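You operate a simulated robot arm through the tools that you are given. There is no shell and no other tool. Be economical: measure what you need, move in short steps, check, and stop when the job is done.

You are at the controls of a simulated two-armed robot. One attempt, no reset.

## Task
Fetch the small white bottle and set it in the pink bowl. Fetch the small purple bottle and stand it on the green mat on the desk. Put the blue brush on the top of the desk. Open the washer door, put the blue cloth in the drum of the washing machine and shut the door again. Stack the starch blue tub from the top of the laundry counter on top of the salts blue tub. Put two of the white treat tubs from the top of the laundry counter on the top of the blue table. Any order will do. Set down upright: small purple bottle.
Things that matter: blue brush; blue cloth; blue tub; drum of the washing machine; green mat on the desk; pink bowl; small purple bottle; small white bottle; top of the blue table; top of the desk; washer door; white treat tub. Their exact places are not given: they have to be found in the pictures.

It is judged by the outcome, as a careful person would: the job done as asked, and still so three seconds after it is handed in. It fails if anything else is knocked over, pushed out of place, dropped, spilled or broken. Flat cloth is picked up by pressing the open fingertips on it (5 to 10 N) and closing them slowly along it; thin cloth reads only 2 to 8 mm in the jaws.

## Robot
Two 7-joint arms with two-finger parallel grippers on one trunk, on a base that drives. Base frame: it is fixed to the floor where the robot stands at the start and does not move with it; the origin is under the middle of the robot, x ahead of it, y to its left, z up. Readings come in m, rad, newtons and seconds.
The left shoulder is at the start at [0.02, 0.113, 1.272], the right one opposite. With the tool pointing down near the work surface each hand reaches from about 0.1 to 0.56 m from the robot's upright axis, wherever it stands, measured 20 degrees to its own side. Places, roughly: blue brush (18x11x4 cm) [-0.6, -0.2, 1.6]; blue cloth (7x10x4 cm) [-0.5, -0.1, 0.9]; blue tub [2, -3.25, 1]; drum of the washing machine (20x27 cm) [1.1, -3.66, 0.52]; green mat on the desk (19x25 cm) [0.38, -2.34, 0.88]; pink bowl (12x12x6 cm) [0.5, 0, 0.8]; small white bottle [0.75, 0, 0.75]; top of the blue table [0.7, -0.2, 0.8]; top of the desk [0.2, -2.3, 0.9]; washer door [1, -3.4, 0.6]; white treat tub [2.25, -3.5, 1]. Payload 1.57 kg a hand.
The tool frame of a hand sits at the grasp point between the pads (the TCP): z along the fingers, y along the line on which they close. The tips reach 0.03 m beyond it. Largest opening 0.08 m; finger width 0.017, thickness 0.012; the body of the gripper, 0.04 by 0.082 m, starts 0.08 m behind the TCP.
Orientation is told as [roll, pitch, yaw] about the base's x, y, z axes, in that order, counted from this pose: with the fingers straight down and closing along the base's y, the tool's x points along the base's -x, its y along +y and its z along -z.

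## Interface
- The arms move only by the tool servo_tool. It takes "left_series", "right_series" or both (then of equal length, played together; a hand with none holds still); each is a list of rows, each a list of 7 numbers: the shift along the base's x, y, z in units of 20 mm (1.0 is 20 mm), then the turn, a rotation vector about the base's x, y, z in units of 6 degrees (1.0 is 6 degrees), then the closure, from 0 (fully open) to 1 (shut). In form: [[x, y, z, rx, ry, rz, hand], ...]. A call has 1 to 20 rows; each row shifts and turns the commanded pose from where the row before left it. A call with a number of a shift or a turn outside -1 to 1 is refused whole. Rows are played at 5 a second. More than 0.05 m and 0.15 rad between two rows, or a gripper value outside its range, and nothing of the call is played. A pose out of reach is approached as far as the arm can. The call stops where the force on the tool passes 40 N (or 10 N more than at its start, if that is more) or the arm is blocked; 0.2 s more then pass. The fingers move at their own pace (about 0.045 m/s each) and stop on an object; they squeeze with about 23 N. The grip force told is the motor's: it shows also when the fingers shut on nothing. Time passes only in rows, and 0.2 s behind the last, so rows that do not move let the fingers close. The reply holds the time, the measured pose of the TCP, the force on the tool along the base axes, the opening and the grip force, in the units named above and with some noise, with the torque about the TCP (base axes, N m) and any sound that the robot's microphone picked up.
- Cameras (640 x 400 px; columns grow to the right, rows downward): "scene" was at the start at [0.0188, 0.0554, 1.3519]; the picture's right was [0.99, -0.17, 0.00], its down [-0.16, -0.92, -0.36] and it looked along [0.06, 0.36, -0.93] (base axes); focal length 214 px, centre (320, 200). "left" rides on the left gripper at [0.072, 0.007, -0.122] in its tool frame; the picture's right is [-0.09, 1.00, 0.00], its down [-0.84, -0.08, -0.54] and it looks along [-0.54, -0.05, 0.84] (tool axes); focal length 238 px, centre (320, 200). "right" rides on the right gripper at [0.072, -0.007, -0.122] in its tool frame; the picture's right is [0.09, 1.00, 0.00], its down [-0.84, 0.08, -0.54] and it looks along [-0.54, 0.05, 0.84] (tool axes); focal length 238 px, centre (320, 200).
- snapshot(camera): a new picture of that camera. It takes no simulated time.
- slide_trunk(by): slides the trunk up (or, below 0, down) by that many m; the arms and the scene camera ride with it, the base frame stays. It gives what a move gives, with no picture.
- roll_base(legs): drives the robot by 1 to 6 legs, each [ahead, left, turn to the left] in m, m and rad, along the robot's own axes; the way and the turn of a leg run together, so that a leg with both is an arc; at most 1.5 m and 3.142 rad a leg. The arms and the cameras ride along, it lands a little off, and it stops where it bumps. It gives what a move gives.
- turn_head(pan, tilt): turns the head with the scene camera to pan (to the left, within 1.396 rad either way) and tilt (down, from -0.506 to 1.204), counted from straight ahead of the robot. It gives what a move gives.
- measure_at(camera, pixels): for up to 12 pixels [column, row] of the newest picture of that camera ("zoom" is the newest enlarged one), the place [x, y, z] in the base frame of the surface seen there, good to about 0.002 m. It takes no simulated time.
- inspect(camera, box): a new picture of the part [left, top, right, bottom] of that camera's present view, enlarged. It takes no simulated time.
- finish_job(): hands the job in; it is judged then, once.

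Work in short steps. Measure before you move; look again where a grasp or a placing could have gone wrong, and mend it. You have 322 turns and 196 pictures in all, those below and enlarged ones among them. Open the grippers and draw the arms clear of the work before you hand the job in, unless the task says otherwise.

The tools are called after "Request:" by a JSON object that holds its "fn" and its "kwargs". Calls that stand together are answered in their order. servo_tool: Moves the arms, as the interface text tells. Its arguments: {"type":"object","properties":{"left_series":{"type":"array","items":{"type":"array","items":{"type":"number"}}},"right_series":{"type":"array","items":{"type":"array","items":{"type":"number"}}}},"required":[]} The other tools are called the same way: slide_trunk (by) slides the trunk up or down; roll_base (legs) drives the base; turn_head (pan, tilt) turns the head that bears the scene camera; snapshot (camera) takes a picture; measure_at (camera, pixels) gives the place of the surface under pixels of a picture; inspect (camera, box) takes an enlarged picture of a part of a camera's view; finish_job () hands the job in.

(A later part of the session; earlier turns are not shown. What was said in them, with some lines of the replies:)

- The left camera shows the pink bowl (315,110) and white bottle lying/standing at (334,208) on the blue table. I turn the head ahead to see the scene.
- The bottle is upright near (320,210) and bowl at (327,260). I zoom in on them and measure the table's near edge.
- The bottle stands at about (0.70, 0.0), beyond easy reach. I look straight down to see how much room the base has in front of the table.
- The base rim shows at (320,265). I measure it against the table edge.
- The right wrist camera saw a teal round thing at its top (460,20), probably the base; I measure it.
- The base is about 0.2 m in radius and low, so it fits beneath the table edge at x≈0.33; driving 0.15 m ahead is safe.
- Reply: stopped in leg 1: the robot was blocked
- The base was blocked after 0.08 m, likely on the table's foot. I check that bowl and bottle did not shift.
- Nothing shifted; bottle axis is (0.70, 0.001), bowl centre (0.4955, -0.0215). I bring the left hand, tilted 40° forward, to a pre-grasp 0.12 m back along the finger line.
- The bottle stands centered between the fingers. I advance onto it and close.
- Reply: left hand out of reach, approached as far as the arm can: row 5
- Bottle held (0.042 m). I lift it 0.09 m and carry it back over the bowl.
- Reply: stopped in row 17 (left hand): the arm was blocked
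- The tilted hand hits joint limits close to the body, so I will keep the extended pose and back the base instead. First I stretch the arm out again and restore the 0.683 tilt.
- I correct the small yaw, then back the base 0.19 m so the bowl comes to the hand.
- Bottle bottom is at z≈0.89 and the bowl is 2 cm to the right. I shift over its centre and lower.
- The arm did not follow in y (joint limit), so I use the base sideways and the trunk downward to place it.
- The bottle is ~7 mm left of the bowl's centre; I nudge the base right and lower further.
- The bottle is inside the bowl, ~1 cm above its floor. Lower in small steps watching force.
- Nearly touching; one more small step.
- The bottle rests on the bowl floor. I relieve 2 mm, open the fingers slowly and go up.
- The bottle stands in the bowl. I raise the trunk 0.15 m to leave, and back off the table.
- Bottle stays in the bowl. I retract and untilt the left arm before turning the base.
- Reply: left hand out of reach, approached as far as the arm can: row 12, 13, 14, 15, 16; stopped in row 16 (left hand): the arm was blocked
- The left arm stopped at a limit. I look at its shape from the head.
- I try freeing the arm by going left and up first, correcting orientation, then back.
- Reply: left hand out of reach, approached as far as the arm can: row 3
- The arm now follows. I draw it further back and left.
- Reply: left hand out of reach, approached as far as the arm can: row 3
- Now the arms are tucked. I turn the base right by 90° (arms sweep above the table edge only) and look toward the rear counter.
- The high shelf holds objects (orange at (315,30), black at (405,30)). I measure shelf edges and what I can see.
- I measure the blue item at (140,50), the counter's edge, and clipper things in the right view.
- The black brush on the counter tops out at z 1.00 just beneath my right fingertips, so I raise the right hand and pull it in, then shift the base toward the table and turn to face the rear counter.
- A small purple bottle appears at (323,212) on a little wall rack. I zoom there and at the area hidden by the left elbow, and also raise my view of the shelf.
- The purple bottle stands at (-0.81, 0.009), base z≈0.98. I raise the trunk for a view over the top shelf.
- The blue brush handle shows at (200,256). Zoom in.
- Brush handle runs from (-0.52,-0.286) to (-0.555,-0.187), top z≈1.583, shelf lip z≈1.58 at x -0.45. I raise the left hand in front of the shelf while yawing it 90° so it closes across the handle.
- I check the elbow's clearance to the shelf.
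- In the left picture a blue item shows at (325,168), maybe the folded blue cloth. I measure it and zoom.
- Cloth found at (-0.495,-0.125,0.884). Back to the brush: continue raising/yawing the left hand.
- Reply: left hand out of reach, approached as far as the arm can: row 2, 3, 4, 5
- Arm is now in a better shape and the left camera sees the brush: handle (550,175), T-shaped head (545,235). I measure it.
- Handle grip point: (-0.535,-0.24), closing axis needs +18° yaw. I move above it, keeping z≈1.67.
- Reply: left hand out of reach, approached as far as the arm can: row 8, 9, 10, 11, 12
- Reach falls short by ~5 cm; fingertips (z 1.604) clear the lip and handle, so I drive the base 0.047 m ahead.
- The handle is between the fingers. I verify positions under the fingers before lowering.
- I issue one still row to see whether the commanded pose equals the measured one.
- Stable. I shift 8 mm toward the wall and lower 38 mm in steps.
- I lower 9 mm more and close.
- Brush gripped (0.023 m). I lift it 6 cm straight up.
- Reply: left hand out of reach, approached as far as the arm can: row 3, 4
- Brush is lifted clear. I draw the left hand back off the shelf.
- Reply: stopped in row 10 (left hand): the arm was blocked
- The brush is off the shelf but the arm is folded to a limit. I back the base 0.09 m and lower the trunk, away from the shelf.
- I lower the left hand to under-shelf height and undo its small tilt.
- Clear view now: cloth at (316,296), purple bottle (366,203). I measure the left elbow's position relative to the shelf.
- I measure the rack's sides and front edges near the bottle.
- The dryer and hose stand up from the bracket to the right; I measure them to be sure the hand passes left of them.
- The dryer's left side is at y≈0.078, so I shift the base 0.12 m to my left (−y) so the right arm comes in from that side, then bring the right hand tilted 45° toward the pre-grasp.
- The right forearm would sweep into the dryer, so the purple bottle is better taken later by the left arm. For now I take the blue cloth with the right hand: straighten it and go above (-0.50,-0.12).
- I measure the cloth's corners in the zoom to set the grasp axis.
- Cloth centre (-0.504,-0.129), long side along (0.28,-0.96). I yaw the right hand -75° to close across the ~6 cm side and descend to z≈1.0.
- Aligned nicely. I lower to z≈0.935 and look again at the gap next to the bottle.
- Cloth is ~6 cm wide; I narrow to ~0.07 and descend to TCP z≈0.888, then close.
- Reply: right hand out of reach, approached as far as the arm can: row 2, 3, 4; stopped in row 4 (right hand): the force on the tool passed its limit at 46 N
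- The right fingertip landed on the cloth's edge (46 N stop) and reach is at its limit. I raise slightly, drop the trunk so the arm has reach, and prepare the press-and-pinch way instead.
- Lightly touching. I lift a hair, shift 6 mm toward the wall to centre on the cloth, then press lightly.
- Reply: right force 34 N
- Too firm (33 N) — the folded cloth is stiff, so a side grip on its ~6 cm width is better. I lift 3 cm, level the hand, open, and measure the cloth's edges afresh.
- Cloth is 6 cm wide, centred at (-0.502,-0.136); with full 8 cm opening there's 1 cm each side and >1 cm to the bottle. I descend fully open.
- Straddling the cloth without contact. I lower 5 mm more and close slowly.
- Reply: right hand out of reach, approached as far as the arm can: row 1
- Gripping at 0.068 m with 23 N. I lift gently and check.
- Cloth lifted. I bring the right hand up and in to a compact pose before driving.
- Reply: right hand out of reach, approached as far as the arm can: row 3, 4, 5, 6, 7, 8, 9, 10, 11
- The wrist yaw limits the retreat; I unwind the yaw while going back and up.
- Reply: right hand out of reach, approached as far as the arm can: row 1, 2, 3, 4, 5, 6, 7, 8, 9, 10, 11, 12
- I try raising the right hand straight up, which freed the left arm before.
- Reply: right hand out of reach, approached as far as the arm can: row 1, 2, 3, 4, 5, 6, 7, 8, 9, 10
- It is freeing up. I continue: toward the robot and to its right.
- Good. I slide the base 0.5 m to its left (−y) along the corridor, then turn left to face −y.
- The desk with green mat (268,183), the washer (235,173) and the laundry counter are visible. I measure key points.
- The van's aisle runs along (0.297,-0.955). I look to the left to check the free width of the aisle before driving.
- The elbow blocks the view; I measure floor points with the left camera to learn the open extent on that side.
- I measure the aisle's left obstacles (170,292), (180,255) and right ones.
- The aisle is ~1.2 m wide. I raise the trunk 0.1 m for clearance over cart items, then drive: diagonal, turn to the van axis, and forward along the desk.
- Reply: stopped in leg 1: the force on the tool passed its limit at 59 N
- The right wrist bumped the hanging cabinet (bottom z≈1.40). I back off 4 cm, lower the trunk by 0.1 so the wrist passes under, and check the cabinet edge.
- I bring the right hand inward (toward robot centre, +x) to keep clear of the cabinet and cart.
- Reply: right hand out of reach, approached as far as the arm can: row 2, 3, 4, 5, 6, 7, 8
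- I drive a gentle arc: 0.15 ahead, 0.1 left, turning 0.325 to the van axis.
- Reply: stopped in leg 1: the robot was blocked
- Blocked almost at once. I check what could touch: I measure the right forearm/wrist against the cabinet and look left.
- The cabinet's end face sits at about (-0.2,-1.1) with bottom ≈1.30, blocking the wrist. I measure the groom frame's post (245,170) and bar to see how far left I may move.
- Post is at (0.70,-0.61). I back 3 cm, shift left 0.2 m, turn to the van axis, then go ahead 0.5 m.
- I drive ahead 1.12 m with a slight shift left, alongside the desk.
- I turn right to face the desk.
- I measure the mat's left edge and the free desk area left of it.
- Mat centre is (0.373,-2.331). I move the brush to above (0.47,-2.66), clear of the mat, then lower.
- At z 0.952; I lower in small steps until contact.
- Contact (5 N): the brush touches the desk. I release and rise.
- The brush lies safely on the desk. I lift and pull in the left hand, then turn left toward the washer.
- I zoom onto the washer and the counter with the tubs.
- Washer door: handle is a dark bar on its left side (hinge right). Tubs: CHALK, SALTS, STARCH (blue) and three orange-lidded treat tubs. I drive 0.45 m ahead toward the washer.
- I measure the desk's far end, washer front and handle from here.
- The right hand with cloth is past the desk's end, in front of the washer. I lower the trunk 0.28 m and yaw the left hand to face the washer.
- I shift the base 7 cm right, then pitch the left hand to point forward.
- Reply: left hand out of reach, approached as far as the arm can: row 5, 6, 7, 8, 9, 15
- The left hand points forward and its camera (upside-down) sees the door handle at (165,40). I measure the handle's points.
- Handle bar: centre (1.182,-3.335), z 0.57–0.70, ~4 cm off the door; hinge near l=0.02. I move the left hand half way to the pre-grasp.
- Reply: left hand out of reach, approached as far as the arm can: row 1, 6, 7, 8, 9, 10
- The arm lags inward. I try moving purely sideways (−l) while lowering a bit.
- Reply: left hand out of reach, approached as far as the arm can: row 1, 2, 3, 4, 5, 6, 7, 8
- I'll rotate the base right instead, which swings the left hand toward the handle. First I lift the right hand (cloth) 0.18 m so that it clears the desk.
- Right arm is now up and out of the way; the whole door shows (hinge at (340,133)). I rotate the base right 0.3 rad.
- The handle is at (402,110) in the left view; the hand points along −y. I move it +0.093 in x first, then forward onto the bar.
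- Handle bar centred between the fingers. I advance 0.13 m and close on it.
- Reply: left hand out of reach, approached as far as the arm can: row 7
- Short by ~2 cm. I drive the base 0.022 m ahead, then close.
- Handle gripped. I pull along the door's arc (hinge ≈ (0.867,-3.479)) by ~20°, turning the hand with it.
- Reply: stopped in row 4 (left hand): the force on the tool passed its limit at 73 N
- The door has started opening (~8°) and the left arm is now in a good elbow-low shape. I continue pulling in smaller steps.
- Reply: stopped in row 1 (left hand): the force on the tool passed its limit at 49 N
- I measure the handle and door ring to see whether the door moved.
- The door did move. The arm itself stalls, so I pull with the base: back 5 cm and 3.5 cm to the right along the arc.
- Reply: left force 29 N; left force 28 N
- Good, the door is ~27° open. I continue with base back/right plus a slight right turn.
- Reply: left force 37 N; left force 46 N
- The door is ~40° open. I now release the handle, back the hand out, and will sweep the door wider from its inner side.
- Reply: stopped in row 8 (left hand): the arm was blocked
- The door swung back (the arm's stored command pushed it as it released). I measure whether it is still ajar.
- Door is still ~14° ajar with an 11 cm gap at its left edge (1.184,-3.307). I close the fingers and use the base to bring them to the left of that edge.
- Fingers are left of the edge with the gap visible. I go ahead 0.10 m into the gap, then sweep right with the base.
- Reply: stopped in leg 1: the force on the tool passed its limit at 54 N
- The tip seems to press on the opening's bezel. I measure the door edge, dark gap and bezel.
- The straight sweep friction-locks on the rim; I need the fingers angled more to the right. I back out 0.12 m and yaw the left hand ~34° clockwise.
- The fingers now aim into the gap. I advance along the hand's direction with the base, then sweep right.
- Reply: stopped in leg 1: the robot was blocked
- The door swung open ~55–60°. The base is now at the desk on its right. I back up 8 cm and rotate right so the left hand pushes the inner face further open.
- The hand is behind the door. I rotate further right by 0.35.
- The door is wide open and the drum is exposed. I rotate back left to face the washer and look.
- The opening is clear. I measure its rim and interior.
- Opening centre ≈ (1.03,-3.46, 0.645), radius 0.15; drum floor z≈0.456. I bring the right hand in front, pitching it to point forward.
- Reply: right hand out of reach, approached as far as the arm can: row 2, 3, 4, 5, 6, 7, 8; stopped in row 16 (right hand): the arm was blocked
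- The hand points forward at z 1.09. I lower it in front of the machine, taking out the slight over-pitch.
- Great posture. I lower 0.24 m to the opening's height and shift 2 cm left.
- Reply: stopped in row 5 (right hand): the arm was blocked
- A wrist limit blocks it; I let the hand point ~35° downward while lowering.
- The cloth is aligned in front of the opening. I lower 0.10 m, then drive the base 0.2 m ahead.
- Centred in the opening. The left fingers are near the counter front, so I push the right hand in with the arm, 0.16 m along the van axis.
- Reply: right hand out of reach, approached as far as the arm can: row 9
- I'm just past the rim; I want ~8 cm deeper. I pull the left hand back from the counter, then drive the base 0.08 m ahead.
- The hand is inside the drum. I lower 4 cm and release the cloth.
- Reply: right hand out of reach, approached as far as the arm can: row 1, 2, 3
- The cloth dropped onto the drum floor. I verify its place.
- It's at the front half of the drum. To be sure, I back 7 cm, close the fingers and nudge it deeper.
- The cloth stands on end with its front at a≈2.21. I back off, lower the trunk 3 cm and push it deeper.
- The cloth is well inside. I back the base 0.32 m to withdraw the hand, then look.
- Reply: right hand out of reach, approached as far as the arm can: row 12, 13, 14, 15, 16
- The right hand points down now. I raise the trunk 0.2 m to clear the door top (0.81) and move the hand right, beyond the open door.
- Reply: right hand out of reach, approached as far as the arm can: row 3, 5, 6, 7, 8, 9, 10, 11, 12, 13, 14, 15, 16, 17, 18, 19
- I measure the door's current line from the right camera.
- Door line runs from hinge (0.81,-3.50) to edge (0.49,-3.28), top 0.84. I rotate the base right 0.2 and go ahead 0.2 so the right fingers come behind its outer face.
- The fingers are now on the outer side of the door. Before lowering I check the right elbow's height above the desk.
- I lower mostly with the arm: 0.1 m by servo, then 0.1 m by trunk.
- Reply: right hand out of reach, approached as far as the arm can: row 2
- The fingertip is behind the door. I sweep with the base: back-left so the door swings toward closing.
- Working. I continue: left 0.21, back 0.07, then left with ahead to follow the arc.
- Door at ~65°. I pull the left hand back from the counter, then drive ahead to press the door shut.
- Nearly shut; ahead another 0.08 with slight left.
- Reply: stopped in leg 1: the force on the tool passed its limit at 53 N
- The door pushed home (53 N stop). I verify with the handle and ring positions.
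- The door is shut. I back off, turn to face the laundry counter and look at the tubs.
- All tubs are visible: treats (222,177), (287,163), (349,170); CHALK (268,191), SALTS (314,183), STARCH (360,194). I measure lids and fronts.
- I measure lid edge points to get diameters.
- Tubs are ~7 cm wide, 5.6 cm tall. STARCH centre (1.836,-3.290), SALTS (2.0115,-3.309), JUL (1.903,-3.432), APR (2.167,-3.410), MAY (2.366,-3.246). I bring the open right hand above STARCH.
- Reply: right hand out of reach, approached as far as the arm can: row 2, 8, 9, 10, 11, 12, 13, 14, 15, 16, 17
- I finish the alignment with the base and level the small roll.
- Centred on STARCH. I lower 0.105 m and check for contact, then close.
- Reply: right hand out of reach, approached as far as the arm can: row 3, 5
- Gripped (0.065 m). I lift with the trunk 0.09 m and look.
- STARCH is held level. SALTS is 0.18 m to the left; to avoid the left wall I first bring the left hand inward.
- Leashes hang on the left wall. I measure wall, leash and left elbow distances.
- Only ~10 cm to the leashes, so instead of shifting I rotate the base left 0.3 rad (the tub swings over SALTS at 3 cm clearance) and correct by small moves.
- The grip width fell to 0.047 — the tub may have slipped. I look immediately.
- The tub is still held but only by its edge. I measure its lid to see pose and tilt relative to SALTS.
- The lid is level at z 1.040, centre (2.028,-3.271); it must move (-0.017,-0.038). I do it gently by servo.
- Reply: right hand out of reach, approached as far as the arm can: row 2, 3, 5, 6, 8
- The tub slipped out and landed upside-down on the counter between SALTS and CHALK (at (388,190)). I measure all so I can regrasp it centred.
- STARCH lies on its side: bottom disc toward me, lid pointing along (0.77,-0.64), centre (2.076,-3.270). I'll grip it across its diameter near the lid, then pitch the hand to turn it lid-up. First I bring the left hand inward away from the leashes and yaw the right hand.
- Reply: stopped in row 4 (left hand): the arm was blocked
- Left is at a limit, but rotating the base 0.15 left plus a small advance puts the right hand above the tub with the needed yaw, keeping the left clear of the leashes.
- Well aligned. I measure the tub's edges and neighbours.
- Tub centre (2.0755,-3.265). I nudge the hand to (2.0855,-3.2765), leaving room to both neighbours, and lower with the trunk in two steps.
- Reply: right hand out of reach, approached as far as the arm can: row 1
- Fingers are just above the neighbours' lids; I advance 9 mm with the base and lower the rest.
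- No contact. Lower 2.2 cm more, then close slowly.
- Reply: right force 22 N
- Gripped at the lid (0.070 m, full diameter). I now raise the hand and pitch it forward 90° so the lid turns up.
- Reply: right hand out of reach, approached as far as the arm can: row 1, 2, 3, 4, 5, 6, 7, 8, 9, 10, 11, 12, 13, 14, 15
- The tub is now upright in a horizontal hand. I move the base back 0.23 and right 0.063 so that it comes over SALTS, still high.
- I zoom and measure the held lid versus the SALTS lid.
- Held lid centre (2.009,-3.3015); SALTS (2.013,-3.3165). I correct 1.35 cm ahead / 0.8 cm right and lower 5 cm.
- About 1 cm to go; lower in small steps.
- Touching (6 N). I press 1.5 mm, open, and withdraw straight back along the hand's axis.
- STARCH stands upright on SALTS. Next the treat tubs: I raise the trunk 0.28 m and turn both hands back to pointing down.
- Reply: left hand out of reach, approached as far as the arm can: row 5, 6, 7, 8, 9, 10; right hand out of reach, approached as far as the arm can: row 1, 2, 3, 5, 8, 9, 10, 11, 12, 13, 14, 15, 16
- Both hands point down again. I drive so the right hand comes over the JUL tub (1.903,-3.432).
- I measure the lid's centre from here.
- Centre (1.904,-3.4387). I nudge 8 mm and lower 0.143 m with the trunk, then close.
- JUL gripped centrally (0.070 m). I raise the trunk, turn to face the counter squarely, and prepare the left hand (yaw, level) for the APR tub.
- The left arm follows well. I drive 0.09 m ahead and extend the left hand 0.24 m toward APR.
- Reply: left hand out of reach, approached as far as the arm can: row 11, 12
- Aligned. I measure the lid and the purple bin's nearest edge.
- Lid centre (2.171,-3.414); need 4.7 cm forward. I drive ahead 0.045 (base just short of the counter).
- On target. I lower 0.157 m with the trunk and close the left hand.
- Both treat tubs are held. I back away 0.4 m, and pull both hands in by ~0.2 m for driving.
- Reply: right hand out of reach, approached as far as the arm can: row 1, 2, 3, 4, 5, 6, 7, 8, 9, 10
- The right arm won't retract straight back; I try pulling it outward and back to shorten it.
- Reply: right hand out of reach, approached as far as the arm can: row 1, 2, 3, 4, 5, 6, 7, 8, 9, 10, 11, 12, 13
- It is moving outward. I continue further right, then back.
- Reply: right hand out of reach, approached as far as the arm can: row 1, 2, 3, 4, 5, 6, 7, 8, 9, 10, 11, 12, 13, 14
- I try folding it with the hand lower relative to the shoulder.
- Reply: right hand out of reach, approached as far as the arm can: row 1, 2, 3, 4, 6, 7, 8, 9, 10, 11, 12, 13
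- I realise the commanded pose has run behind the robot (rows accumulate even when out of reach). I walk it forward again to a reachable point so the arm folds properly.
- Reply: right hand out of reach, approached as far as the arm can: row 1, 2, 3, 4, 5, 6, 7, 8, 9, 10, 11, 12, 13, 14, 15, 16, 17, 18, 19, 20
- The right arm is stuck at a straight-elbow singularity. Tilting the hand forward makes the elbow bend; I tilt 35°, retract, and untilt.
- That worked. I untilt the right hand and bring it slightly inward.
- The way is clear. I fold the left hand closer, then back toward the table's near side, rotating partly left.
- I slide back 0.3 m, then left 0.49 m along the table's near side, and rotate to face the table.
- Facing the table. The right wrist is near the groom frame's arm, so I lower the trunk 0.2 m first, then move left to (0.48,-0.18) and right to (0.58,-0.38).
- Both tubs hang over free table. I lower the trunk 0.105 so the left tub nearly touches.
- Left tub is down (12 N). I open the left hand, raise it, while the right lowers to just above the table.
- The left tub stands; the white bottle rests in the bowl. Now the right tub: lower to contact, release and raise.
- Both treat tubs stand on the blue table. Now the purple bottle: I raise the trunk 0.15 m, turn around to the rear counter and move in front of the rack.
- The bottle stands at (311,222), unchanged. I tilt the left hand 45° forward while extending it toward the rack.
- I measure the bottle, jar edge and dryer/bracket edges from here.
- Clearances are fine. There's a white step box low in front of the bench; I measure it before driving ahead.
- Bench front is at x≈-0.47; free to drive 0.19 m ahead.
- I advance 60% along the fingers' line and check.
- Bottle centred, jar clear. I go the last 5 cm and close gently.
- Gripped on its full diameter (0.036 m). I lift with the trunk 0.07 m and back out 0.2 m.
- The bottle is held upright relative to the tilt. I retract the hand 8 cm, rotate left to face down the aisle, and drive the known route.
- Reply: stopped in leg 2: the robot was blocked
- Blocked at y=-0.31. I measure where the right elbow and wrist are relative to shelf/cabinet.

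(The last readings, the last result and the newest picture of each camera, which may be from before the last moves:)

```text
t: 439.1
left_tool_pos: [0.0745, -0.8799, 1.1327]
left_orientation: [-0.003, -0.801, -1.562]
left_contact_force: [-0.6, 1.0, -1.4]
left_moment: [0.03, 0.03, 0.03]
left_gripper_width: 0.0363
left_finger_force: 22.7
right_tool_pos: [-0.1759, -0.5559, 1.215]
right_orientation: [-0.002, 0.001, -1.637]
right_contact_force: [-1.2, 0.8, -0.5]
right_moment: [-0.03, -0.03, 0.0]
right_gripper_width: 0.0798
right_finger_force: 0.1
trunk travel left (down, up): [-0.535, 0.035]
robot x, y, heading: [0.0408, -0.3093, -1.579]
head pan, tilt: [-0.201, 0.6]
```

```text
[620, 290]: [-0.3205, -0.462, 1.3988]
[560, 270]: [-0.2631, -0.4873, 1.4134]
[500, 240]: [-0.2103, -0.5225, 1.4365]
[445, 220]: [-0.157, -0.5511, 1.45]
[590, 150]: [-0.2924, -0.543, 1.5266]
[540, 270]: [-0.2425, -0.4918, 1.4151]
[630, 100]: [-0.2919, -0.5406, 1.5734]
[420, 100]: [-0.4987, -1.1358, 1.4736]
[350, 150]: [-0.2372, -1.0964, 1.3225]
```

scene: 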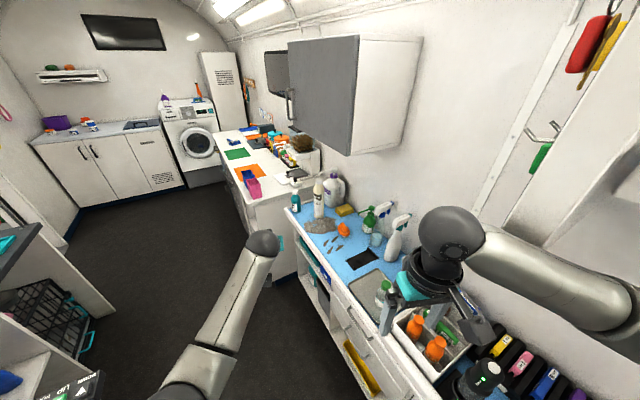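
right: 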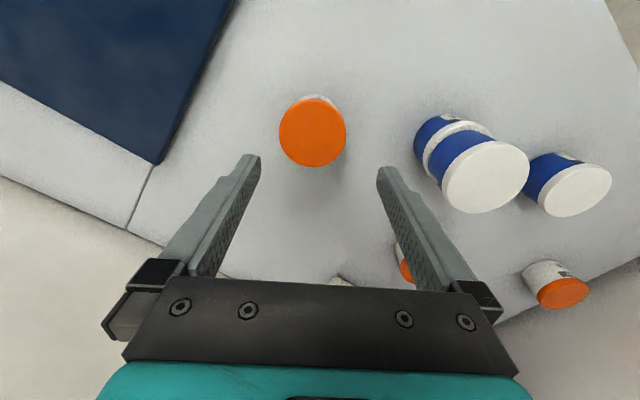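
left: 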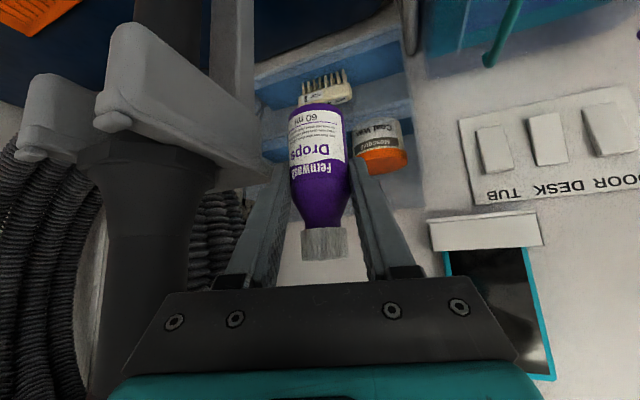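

The right forearm touches the high shelf's front. I back 3 cm, lower the trunk 0.16 m, shift left, then continue.

Request:
{"fn": "roll_base", "kwargs": {"legs": [[-0.03, 0.02, 0]]}}

Request:
{"fn": "slide_trunk", "kwargs": {"by": -0.16}}

Request:
{"fn": "roll_base", "kwargs": {"legs": [[0, 0.09, 0], [0.37, 0, 0], [0, 0.15, 0], [0.1, 0, 0.3], [0.4, 0, 0]]}}

```text
t: 440.0
left_tool_pos: [0.0938, -0.8577, 1.1282]
left_orientation: [-0.002, -0.793, -1.565]
left_contact_force: [0.3, -0.5, -0.4]
left_moment: [-0.02, 0.03, 0.01]
left_gripper_width: 0.0359
left_finger_force: 22.7
right_tool_pos: [-0.1573, -0.5333, 1.2129]
right_orientation: [0.0, 0.009, -1.639]
right_contact_force: [-0.4, -0.2, -0.5]
right_moment: [-0.03, 0.04, 0.02]
right_gripper_width: 0.0801
right_finger_force: 0.1
trunk travel left (down, up): [-0.535, 0.035]
robot x, y, heading: [0.059, -0.2768, -1.575]
head pan, tilt: [-0.201, 0.6]
```

```text
t: 441.8
left_tool_pos: [0.0932, -0.8575, 0.9692]
left_orientation: [-0.001, -0.793, -1.564]
left_contact_force: [0.1, -0.4, -0.7]
left_moment: [0.04, 0.0, 0.01]
left_gripper_width: 0.036
left_finger_force: 22.9
right_tool_pos: [-0.1584, -0.5332, 1.0518]
right_orientation: [0.0, 0.011, -1.637]
right_contact_force: [-0.7, 0.7, -0.1]
right_moment: [0.0, -0.01, -0.02]
right_gripper_width: 0.0802
right_finger_force: 0.0
trunk travel left (down, up): [-0.375, 0.195]
robot x, y, heading: [0.059, -0.2801, -1.58]
head pan, tilt: [-0.201, 0.6]
```

```text
t: 448.9
left_tool_pos: [0.6062, -1.6907, 0.9676]
left_orientation: [-0.003, -0.795, -1.283]
left_contact_force: [0.3, -0.4, -1.1]
left_moment: [-0.02, 0.02, -0.02]
left_gripper_width: 0.0363
left_finger_force: 22.8
right_tool_pos: [0.2758, -1.449, 1.0511]
right_orientation: [0.001, 0.01, -1.358]
right_contact_force: [-0.2, 0.4, 0.3]
right_moment: [0.01, 0.0, -0.01]
right_gripper_width: 0.08
right_finger_force: 0.3
trunk travel left (down, up): [-0.375, 0.195]
robot x, y, heading: [0.417, -1.1404, -1.297]
head pan, tilt: [-0.201, 0.6]
```

Past the narrow part. I raise the trunk 0.17 m and drive beside the desk to (0.93,-2.12), then turn right to face the mat.

Request:
{"fn": "slide_trunk", "kwargs": {"by": 0.17}}

Request:
{"fn": "roll_base", "kwargs": {"legs": [[0.55, 0.12, 0], [0.535, 0.105, 0], [0, 0, -1.545]]}}

Request:
{"fn": "turn_head", "kwargs": {"pan": 0, "tilt": 0.7}}

Request:
{"fn": "snapshot", "kwargs": {"camera": "scene"}}

```text
t: 450.9
left_tool_pos: [0.6069, -1.6901, 1.1378]
left_orientation: [-0.004, -0.793, -1.283]
left_contact_force: [0.2, -0.1, -0.4]
left_moment: [0.01, -0.01, -0.02]
left_gripper_width: 0.036
left_finger_force: 23.4
right_tool_pos: [0.2751, -1.4489, 1.222]
right_orientation: [0.0, 0.01, -1.356]
right_contact_force: [0.3, 0.1, 0.8]
right_moment: [0.0, -0.01, -0.02]
right_gripper_width: 0.0801
right_finger_force: 0.1
trunk travel left (down, up): [-0.545, 0.025]
robot x, y, heading: [0.4153, -1.1459, -1.295]
head pan, tilt: [-0.201, 0.6]
```

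```text
t: 460.4
left_tool_pos: [0.3636, -2.2942, 1.1375]
left_orientation: [-0.002, -0.795, -2.847]
left_contact_force: [-1.0, 0.3, -1.2]
left_moment: [0.0, 0.0, 0.01]
left_gripper_width: 0.036
left_finger_force: 22.8
right_tool_pos: [0.6031, -1.9622, 1.2227]
right_orientation: [0.0, 0.01, -2.922]
right_contact_force: [0.0, -0.3, 0.3]
right_moment: [0.02, 0.03, 0.04]
right_gripper_width: 0.08
right_finger_force: 0.2
trunk travel left (down, up): [-0.545, 0.025]
robot x, y, heading: [0.9079, -2.0955, -2.86]
head pan, tilt: [-0.201, 0.6]
```

```text
t: 461.2
left_tool_pos: [0.3627, -2.294, 1.1383]
left_orientation: [-0.001, -0.793, -2.847]
left_contact_force: [-0.1, 0.3, -1.3]
left_moment: [0.0, -0.02, -0.01]
left_gripper_width: 0.0364
left_finger_force: 23.1
right_tool_pos: [0.6025, -1.9627, 1.223]
right_orientation: [0.001, 0.009, -2.921]
right_contact_force: [1.0, -0.5, -1.0]
right_moment: [0.02, -0.04, -0.02]
right_gripper_width: 0.0799
right_finger_force: 0.1
trunk travel left (down, up): [-0.545, 0.025]
robot x, y, heading: [0.9078, -2.0996, -2.863]
head pan, tilt: [0.0, 0.7]
```

```text
11 pictures are left
```

scene: 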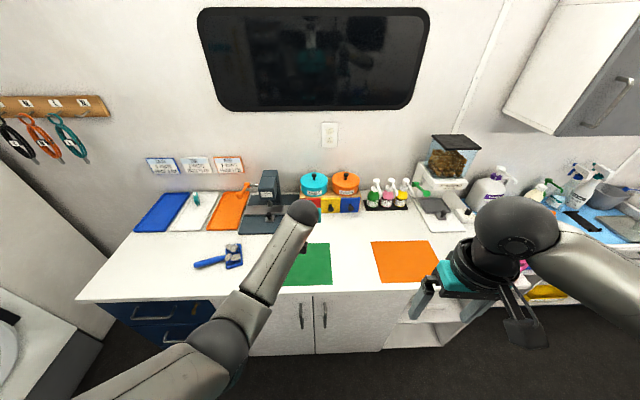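

The bottle hangs over the mat; I centre it (3.8 cm left) and lower 0.17 m.

Request:
{"fn": "roll_base", "kwargs": {"legs": [[-0.009, 0.038, 0]]}}

Request:
{"fn": "slide_trunk", "kwargs": {"by": -0.17}}

Request:
{"fn": "snapshot", "kwargs": {"camera": "left"}}

```text
t: 462.1
left_tool_pos: [0.3831, -2.3291, 1.1391]
left_orientation: [-0.004, -0.794, -2.846]
left_contact_force: [-0.1, -0.3, -0.6]
left_moment: [0.0, -0.01, 0.0]
left_gripper_width: 0.0363
left_finger_force: 23.3
right_tool_pos: [0.6226, -1.9967, 1.2228]
right_orientation: [-0.001, 0.009, -2.921]
right_contact_force: [0.2, 0.0, 0.4]
right_moment: [0.07, 0.04, -0.01]
right_gripper_width: 0.0799
right_finger_force: 0.2
trunk travel left (down, up): [-0.545, 0.025]
robot x, y, heading: [0.9275, -2.1285, -2.864]
head pan, tilt: [0.0, 0.7]
```

```text
t: 464.0
left_tool_pos: [0.3824, -2.327, 0.9684]
left_orientation: [-0.002, -0.793, -2.845]
left_contact_force: [0.5, -0.3, -1.0]
left_moment: [0.0, -0.01, 0.01]
left_gripper_width: 0.0363
left_finger_force: 22.9
right_tool_pos: [0.6204, -1.9965, 1.052]
right_orientation: [-0.001, 0.009, -2.921]
right_contact_force: [-0.8, -1.0, -0.1]
right_moment: [-0.01, -0.02, -0.03]
right_gripper_width: 0.0799
right_finger_force: 0.2
trunk travel left (down, up): [-0.375, 0.195]
robot x, y, heading: [0.9241, -2.126, -2.858]
head pan, tilt: [0.0, 0.7]
```

```text
10 pictures are left
```

left: 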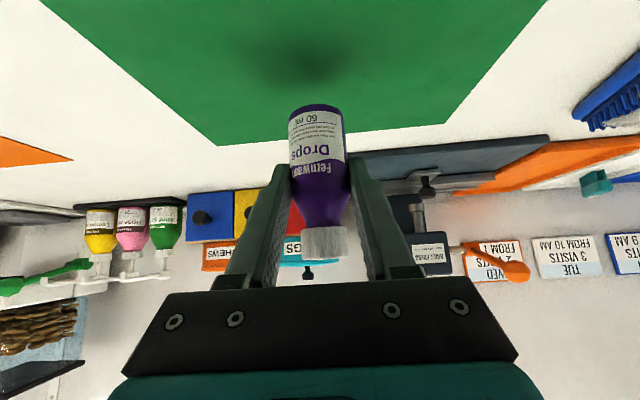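

Centred over the mat with ~3 cm to go. I lower 0.03 and then in small steps.

Request:
{"fn": "slide_trunk", "kwargs": {"by": -0.029}}

Request:
{"fn": "slide_trunk", "kwargs": {"by": -0.004}}

```text
t: 464.7
left_tool_pos: [0.3828, -2.327, 0.9402]
left_orientation: [-0.003, -0.794, -2.848]
left_contact_force: [-0.5, -0.4, -1.0]
left_moment: [0.01, -0.04, 0.01]
left_gripper_width: 0.0363
left_finger_force: 23.3
right_tool_pos: [0.6218, -1.995, 1.023]
right_orientation: [-0.001, 0.009, -2.923]
right_contact_force: [0.4, -0.2, -1.3]
right_moment: [0.07, 0.04, -0.02]
right_gripper_width: 0.0801
right_finger_force: 0.0
trunk travel left (down, up): [-0.346, 0.224]
robot x, y, heading: [0.9279, -2.131, -2.857]
head pan, tilt: [0.0, 0.7]
```

```text
t: 465.2
left_tool_pos: [0.3836, -2.3279, 0.936]
left_orientation: [-0.001, -0.792, -2.845]
left_contact_force: [-0.3, -0.2, -0.7]
left_moment: [0.01, 0.0, -0.01]
left_gripper_width: 0.0361
left_finger_force: 23.2
right_tool_pos: [0.6218, -1.9957, 1.0192]
right_orientation: [-0.003, 0.009, -2.923]
right_contact_force: [-0.1, 0.1, -0.1]
right_moment: [-0.01, 0.01, 0.02]
right_gripper_width: 0.0799
right_finger_force: 0.1
trunk travel left (down, up): [-0.342, 0.228]
robot x, y, heading: [0.9278, -2.1305, -2.864]
head pan, tilt: [0.0, 0.7]
```

Request:
{"fn": "slide_trunk", "kwargs": {"by": -0.003}}

Request:
{"fn": "slide_trunk", "kwargs": {"by": -0.002}}

```text
t: 465.8
left_tool_pos: [0.3818, -2.3272, 0.9349]
left_orientation: [-0.003, -0.8, -2.847]
left_contact_force: [1.1, -0.4, 5.6]
left_moment: [-0.04, -0.08, 0.0]
left_gripper_width: 0.0363
left_finger_force: 23.3
right_tool_pos: [0.6212, -1.9961, 1.0162]
right_orientation: [-0.001, 0.009, -2.922]
right_contact_force: [-0.4, -0.4, -0.5]
right_moment: [0.05, 0.03, -0.03]
right_gripper_width: 0.0798
right_finger_force: 0.1
trunk travel left (down, up): [-0.338, 0.231]
robot x, y, heading: [0.9232, -2.1298, -2.856]
head pan, tilt: [0.0, 0.7]
```

```text
t: 466.3
left_tool_pos: [0.3817, -2.3275, 0.9348]
left_orientation: [-0.003, -0.801, -2.846]
left_contact_force: [3.0, -0.6, 15.6]
left_moment: [-0.09, -0.17, 0.01]
left_gripper_width: 0.0364
left_finger_force: 23.2
right_tool_pos: [0.6225, -1.9959, 1.0148]
right_orientation: [-0.001, 0.008, -2.922]
right_contact_force: [0.1, -0.8, -1.1]
right_moment: [-0.02, -0.02, -0.01]
right_gripper_width: 0.0799
right_finger_force: 0.1
trunk travel left (down, up): [-0.336, 0.233]
robot x, y, heading: [0.923, -2.1318, -2.855]
head pan, tilt: [0.0, 0.7]
```

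Standing on the mat (15 N). I relieve 2 mm, open slowly, and rise straight up.

Request:
{"fn": "slide_trunk", "kwargs": {"by": 0.002}}

Request:
{"fn": "servo_tool", "kwargs": {"left_series": [[0, 0, 0, 0, 0, 0, 0.5], [0, 0, 0, 0, 0, 0, 0.4], [0, 0, 0, 0, 0, 0, 0.2], [0, 0, 0, 0, 0, 0, 0], [0, 0, 0, 0, 0, 0, 0]]}}

Request:
{"fn": "slide_trunk", "kwargs": {"by": 0.15}}

Request:
{"fn": "snapshot", "kwargs": {"camera": "left"}}

```text
t: 466.8
left_tool_pos: [0.3818, -2.3287, 0.9337]
left_orientation: [-0.005, -0.8, -2.848]
left_contact_force: [-3.4, -2.5, 13.9]
left_moment: [-0.14, 0.24, -0.01]
left_gripper_width: 0.0364
left_finger_force: 23.1
right_tool_pos: [0.6217, -1.9954, 1.0164]
right_orientation: [-0.002, 0.009, -2.921]
right_contact_force: [-0.2, 0.4, 1.2]
right_moment: [0.01, -0.01, -0.03]
right_gripper_width: 0.08
right_finger_force: 0.0
trunk travel left (down, up): [-0.338, 0.231]
robot x, y, heading: [0.9292, -2.1271, -2.86]
head pan, tilt: [0.0, 0.7]
```

```text
t: 468.0
left_tool_pos: [0.3819, -2.3265, 0.932]
left_orientation: [-0.003, -0.793, -2.847]
left_contact_force: [0.4, -0.6, 0.3]
left_moment: [0.01, -0.02, -0.01]
left_gripper_width: 0.0798
left_finger_force: 0.0
right_tool_pos: [0.6215, -1.9945, 1.0155]
right_orientation: [-0.004, 0.01, -2.921]
right_contact_force: [1.2, 0.5, 0.5]
right_moment: [0.02, -0.01, 0.02]
right_gripper_width: 0.0801
right_finger_force: 0.0
trunk travel left (down, up): [-0.338, 0.231]
robot x, y, heading: [0.9274, -2.1294, -2.861]
head pan, tilt: [0.0, 0.7]
```

```text
t: 469.8
left_tool_pos: [0.3828, -2.3272, 1.0816]
left_orientation: [-0.002, -0.794, -2.848]
left_contact_force: [0.7, 0.3, -0.9]
left_moment: [0.02, -0.01, 0.01]
left_gripper_width: 0.08
left_finger_force: 0.0
right_tool_pos: [0.6209, -1.9958, 1.1658]
right_orientation: [-0.003, 0.01, -2.923]
right_contact_force: [-0.3, -0.9, -0.3]
right_moment: [-0.02, 0.04, 0.03]
right_gripper_width: 0.0801
right_finger_force: 0.0
trunk travel left (down, up): [-0.489, 0.081]
robot x, y, heading: [0.9256, -2.1272, -2.858]
head pan, tilt: [0.0, 0.7]
```

```text
9 pictures are left
```

left: 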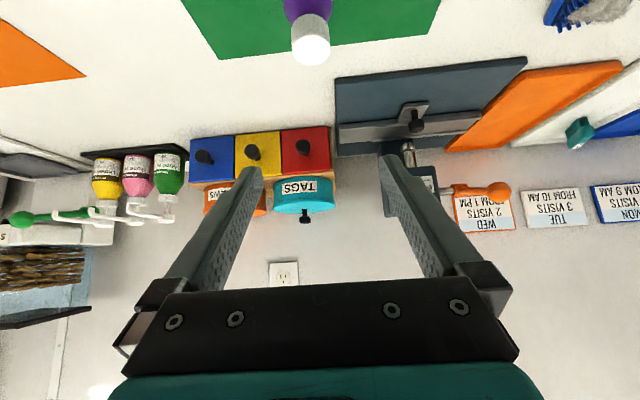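

The bottle stands upright on the mat. I back the base away and make a last overview of desk and washer.

Request:
{"fn": "roll_base", "kwargs": {"legs": [[-0.25, 0, 0]]}}

Request:
{"fn": "turn_head", "kwargs": {"pan": 0.6, "tilt": 0.5}}

Request:
{"fn": "snapshot", "kwargs": {"camera": "scene"}}

```text
t: 471.6
left_tool_pos: [0.6246, -2.2584, 1.0831]
left_orientation: [-0.002, -0.796, -2.843]
left_contact_force: [0.4, -1.3, 0.7]
left_moment: [0.01, -0.03, -0.01]
left_gripper_width: 0.0799
left_finger_force: 0.0
right_tool_pos: [0.8635, -1.9271, 1.1669]
right_orientation: [-0.002, 0.009, -2.919]
right_contact_force: [-1.1, -0.5, 0.4]
right_moment: [0.01, 0.06, 0.01]
right_gripper_width: 0.08
right_finger_force: 0.0
trunk travel left (down, up): [-0.489, 0.081]
robot x, y, heading: [1.1684, -2.0558, -2.857]
head pan, tilt: [0.0, 0.7]
```

```text
t: 472.6
left_tool_pos: [0.6255, -2.2573, 1.0818]
left_orientation: [-0.002, -0.793, -2.843]
left_contact_force: [0.1, 0.0, 0.8]
left_moment: [0.02, 0.01, 0.0]
left_gripper_width: 0.0801
left_finger_force: 0.1
right_tool_pos: [0.8634, -1.9256, 1.1669]
right_orientation: [-0.002, 0.011, -2.918]
right_contact_force: [0.4, -0.6, 0.1]
right_moment: [-0.01, 0.01, 0.03]
right_gripper_width: 0.0797
right_finger_force: 0.1
trunk travel left (down, up): [-0.489, 0.081]
robot x, y, heading: [1.17, -2.0605, -2.85]
head pan, tilt: [0.6, 0.499]
```

```text
8 pictures are left
```

scene: 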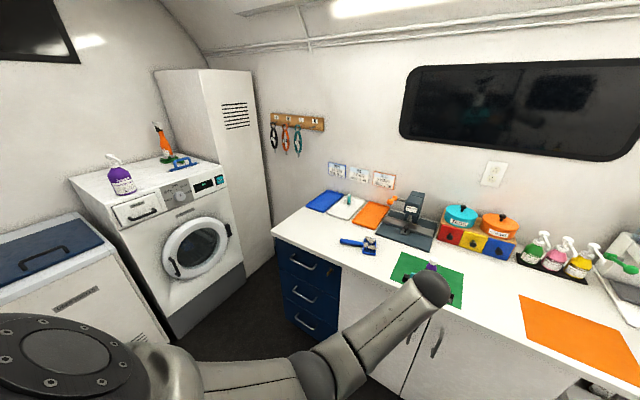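

I verify the washer door is flush: measure its left edge and the front panel.

Request:
{"fn": "inspect", "kwargs": {"camera": "scene", "box": [150, 190, 260, 310]}}

Request:
{"fn": "measure_at", "kwargs": {"camera": "zoom", "pixels": [[102, 240], [110, 230], [150, 300], [60, 300], [130, 185], [150, 175], [425, 150], [100, 330]]}}

```text
3.33 times, centred on (205, 250) of scene
```

zoom: 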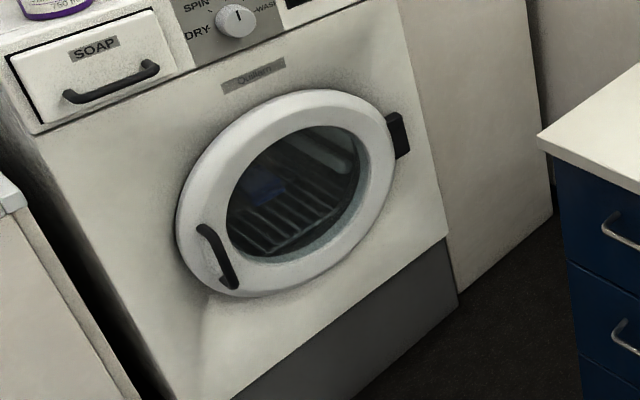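

```text
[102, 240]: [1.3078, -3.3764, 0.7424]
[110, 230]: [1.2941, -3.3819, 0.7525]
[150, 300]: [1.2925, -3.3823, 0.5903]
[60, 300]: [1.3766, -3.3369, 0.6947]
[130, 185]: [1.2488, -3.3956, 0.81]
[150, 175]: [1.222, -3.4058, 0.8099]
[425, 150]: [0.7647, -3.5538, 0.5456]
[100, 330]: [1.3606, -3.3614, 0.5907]
```

Request:
{"fn": "measure_at", "kwargs": {"camera": "zoom", "pixels": [[188, 215], [195, 190], [213, 245], [225, 265], [215, 285], [385, 190], [330, 97]]}}

```text
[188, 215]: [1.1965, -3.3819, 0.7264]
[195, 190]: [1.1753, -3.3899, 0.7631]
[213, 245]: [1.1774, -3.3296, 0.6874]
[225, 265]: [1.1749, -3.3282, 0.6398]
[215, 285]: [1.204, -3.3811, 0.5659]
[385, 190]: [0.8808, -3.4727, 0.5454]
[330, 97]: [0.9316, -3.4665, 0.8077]
```

All items are verified: the washer door is flush with the cloth visible inside, the brush and upright purple bottle are on the desk, and both grippers are open and clear. I hand the job in.

Request:
{"fn": "finish_job", "kwargs": {}}

```text
The job is handed in.
```

I finished every part of the job and handed it in:

- **White bottle:** in the pink bowl, where it leans a little.
- **Purple bottle:** upright on the green mat.
- **Blue brush:** on the desk.
- **Blue cloth:** in the washer drum, with the door shut again.
- **Starch tub:** on the salts tub. It slipped from the gripper once and landed on its side on the laundry counter. I picked it up, turned it upright and stacked it, and the tubs around it looked undisturbed.
- **Treat tubs:** two are on the blue table.
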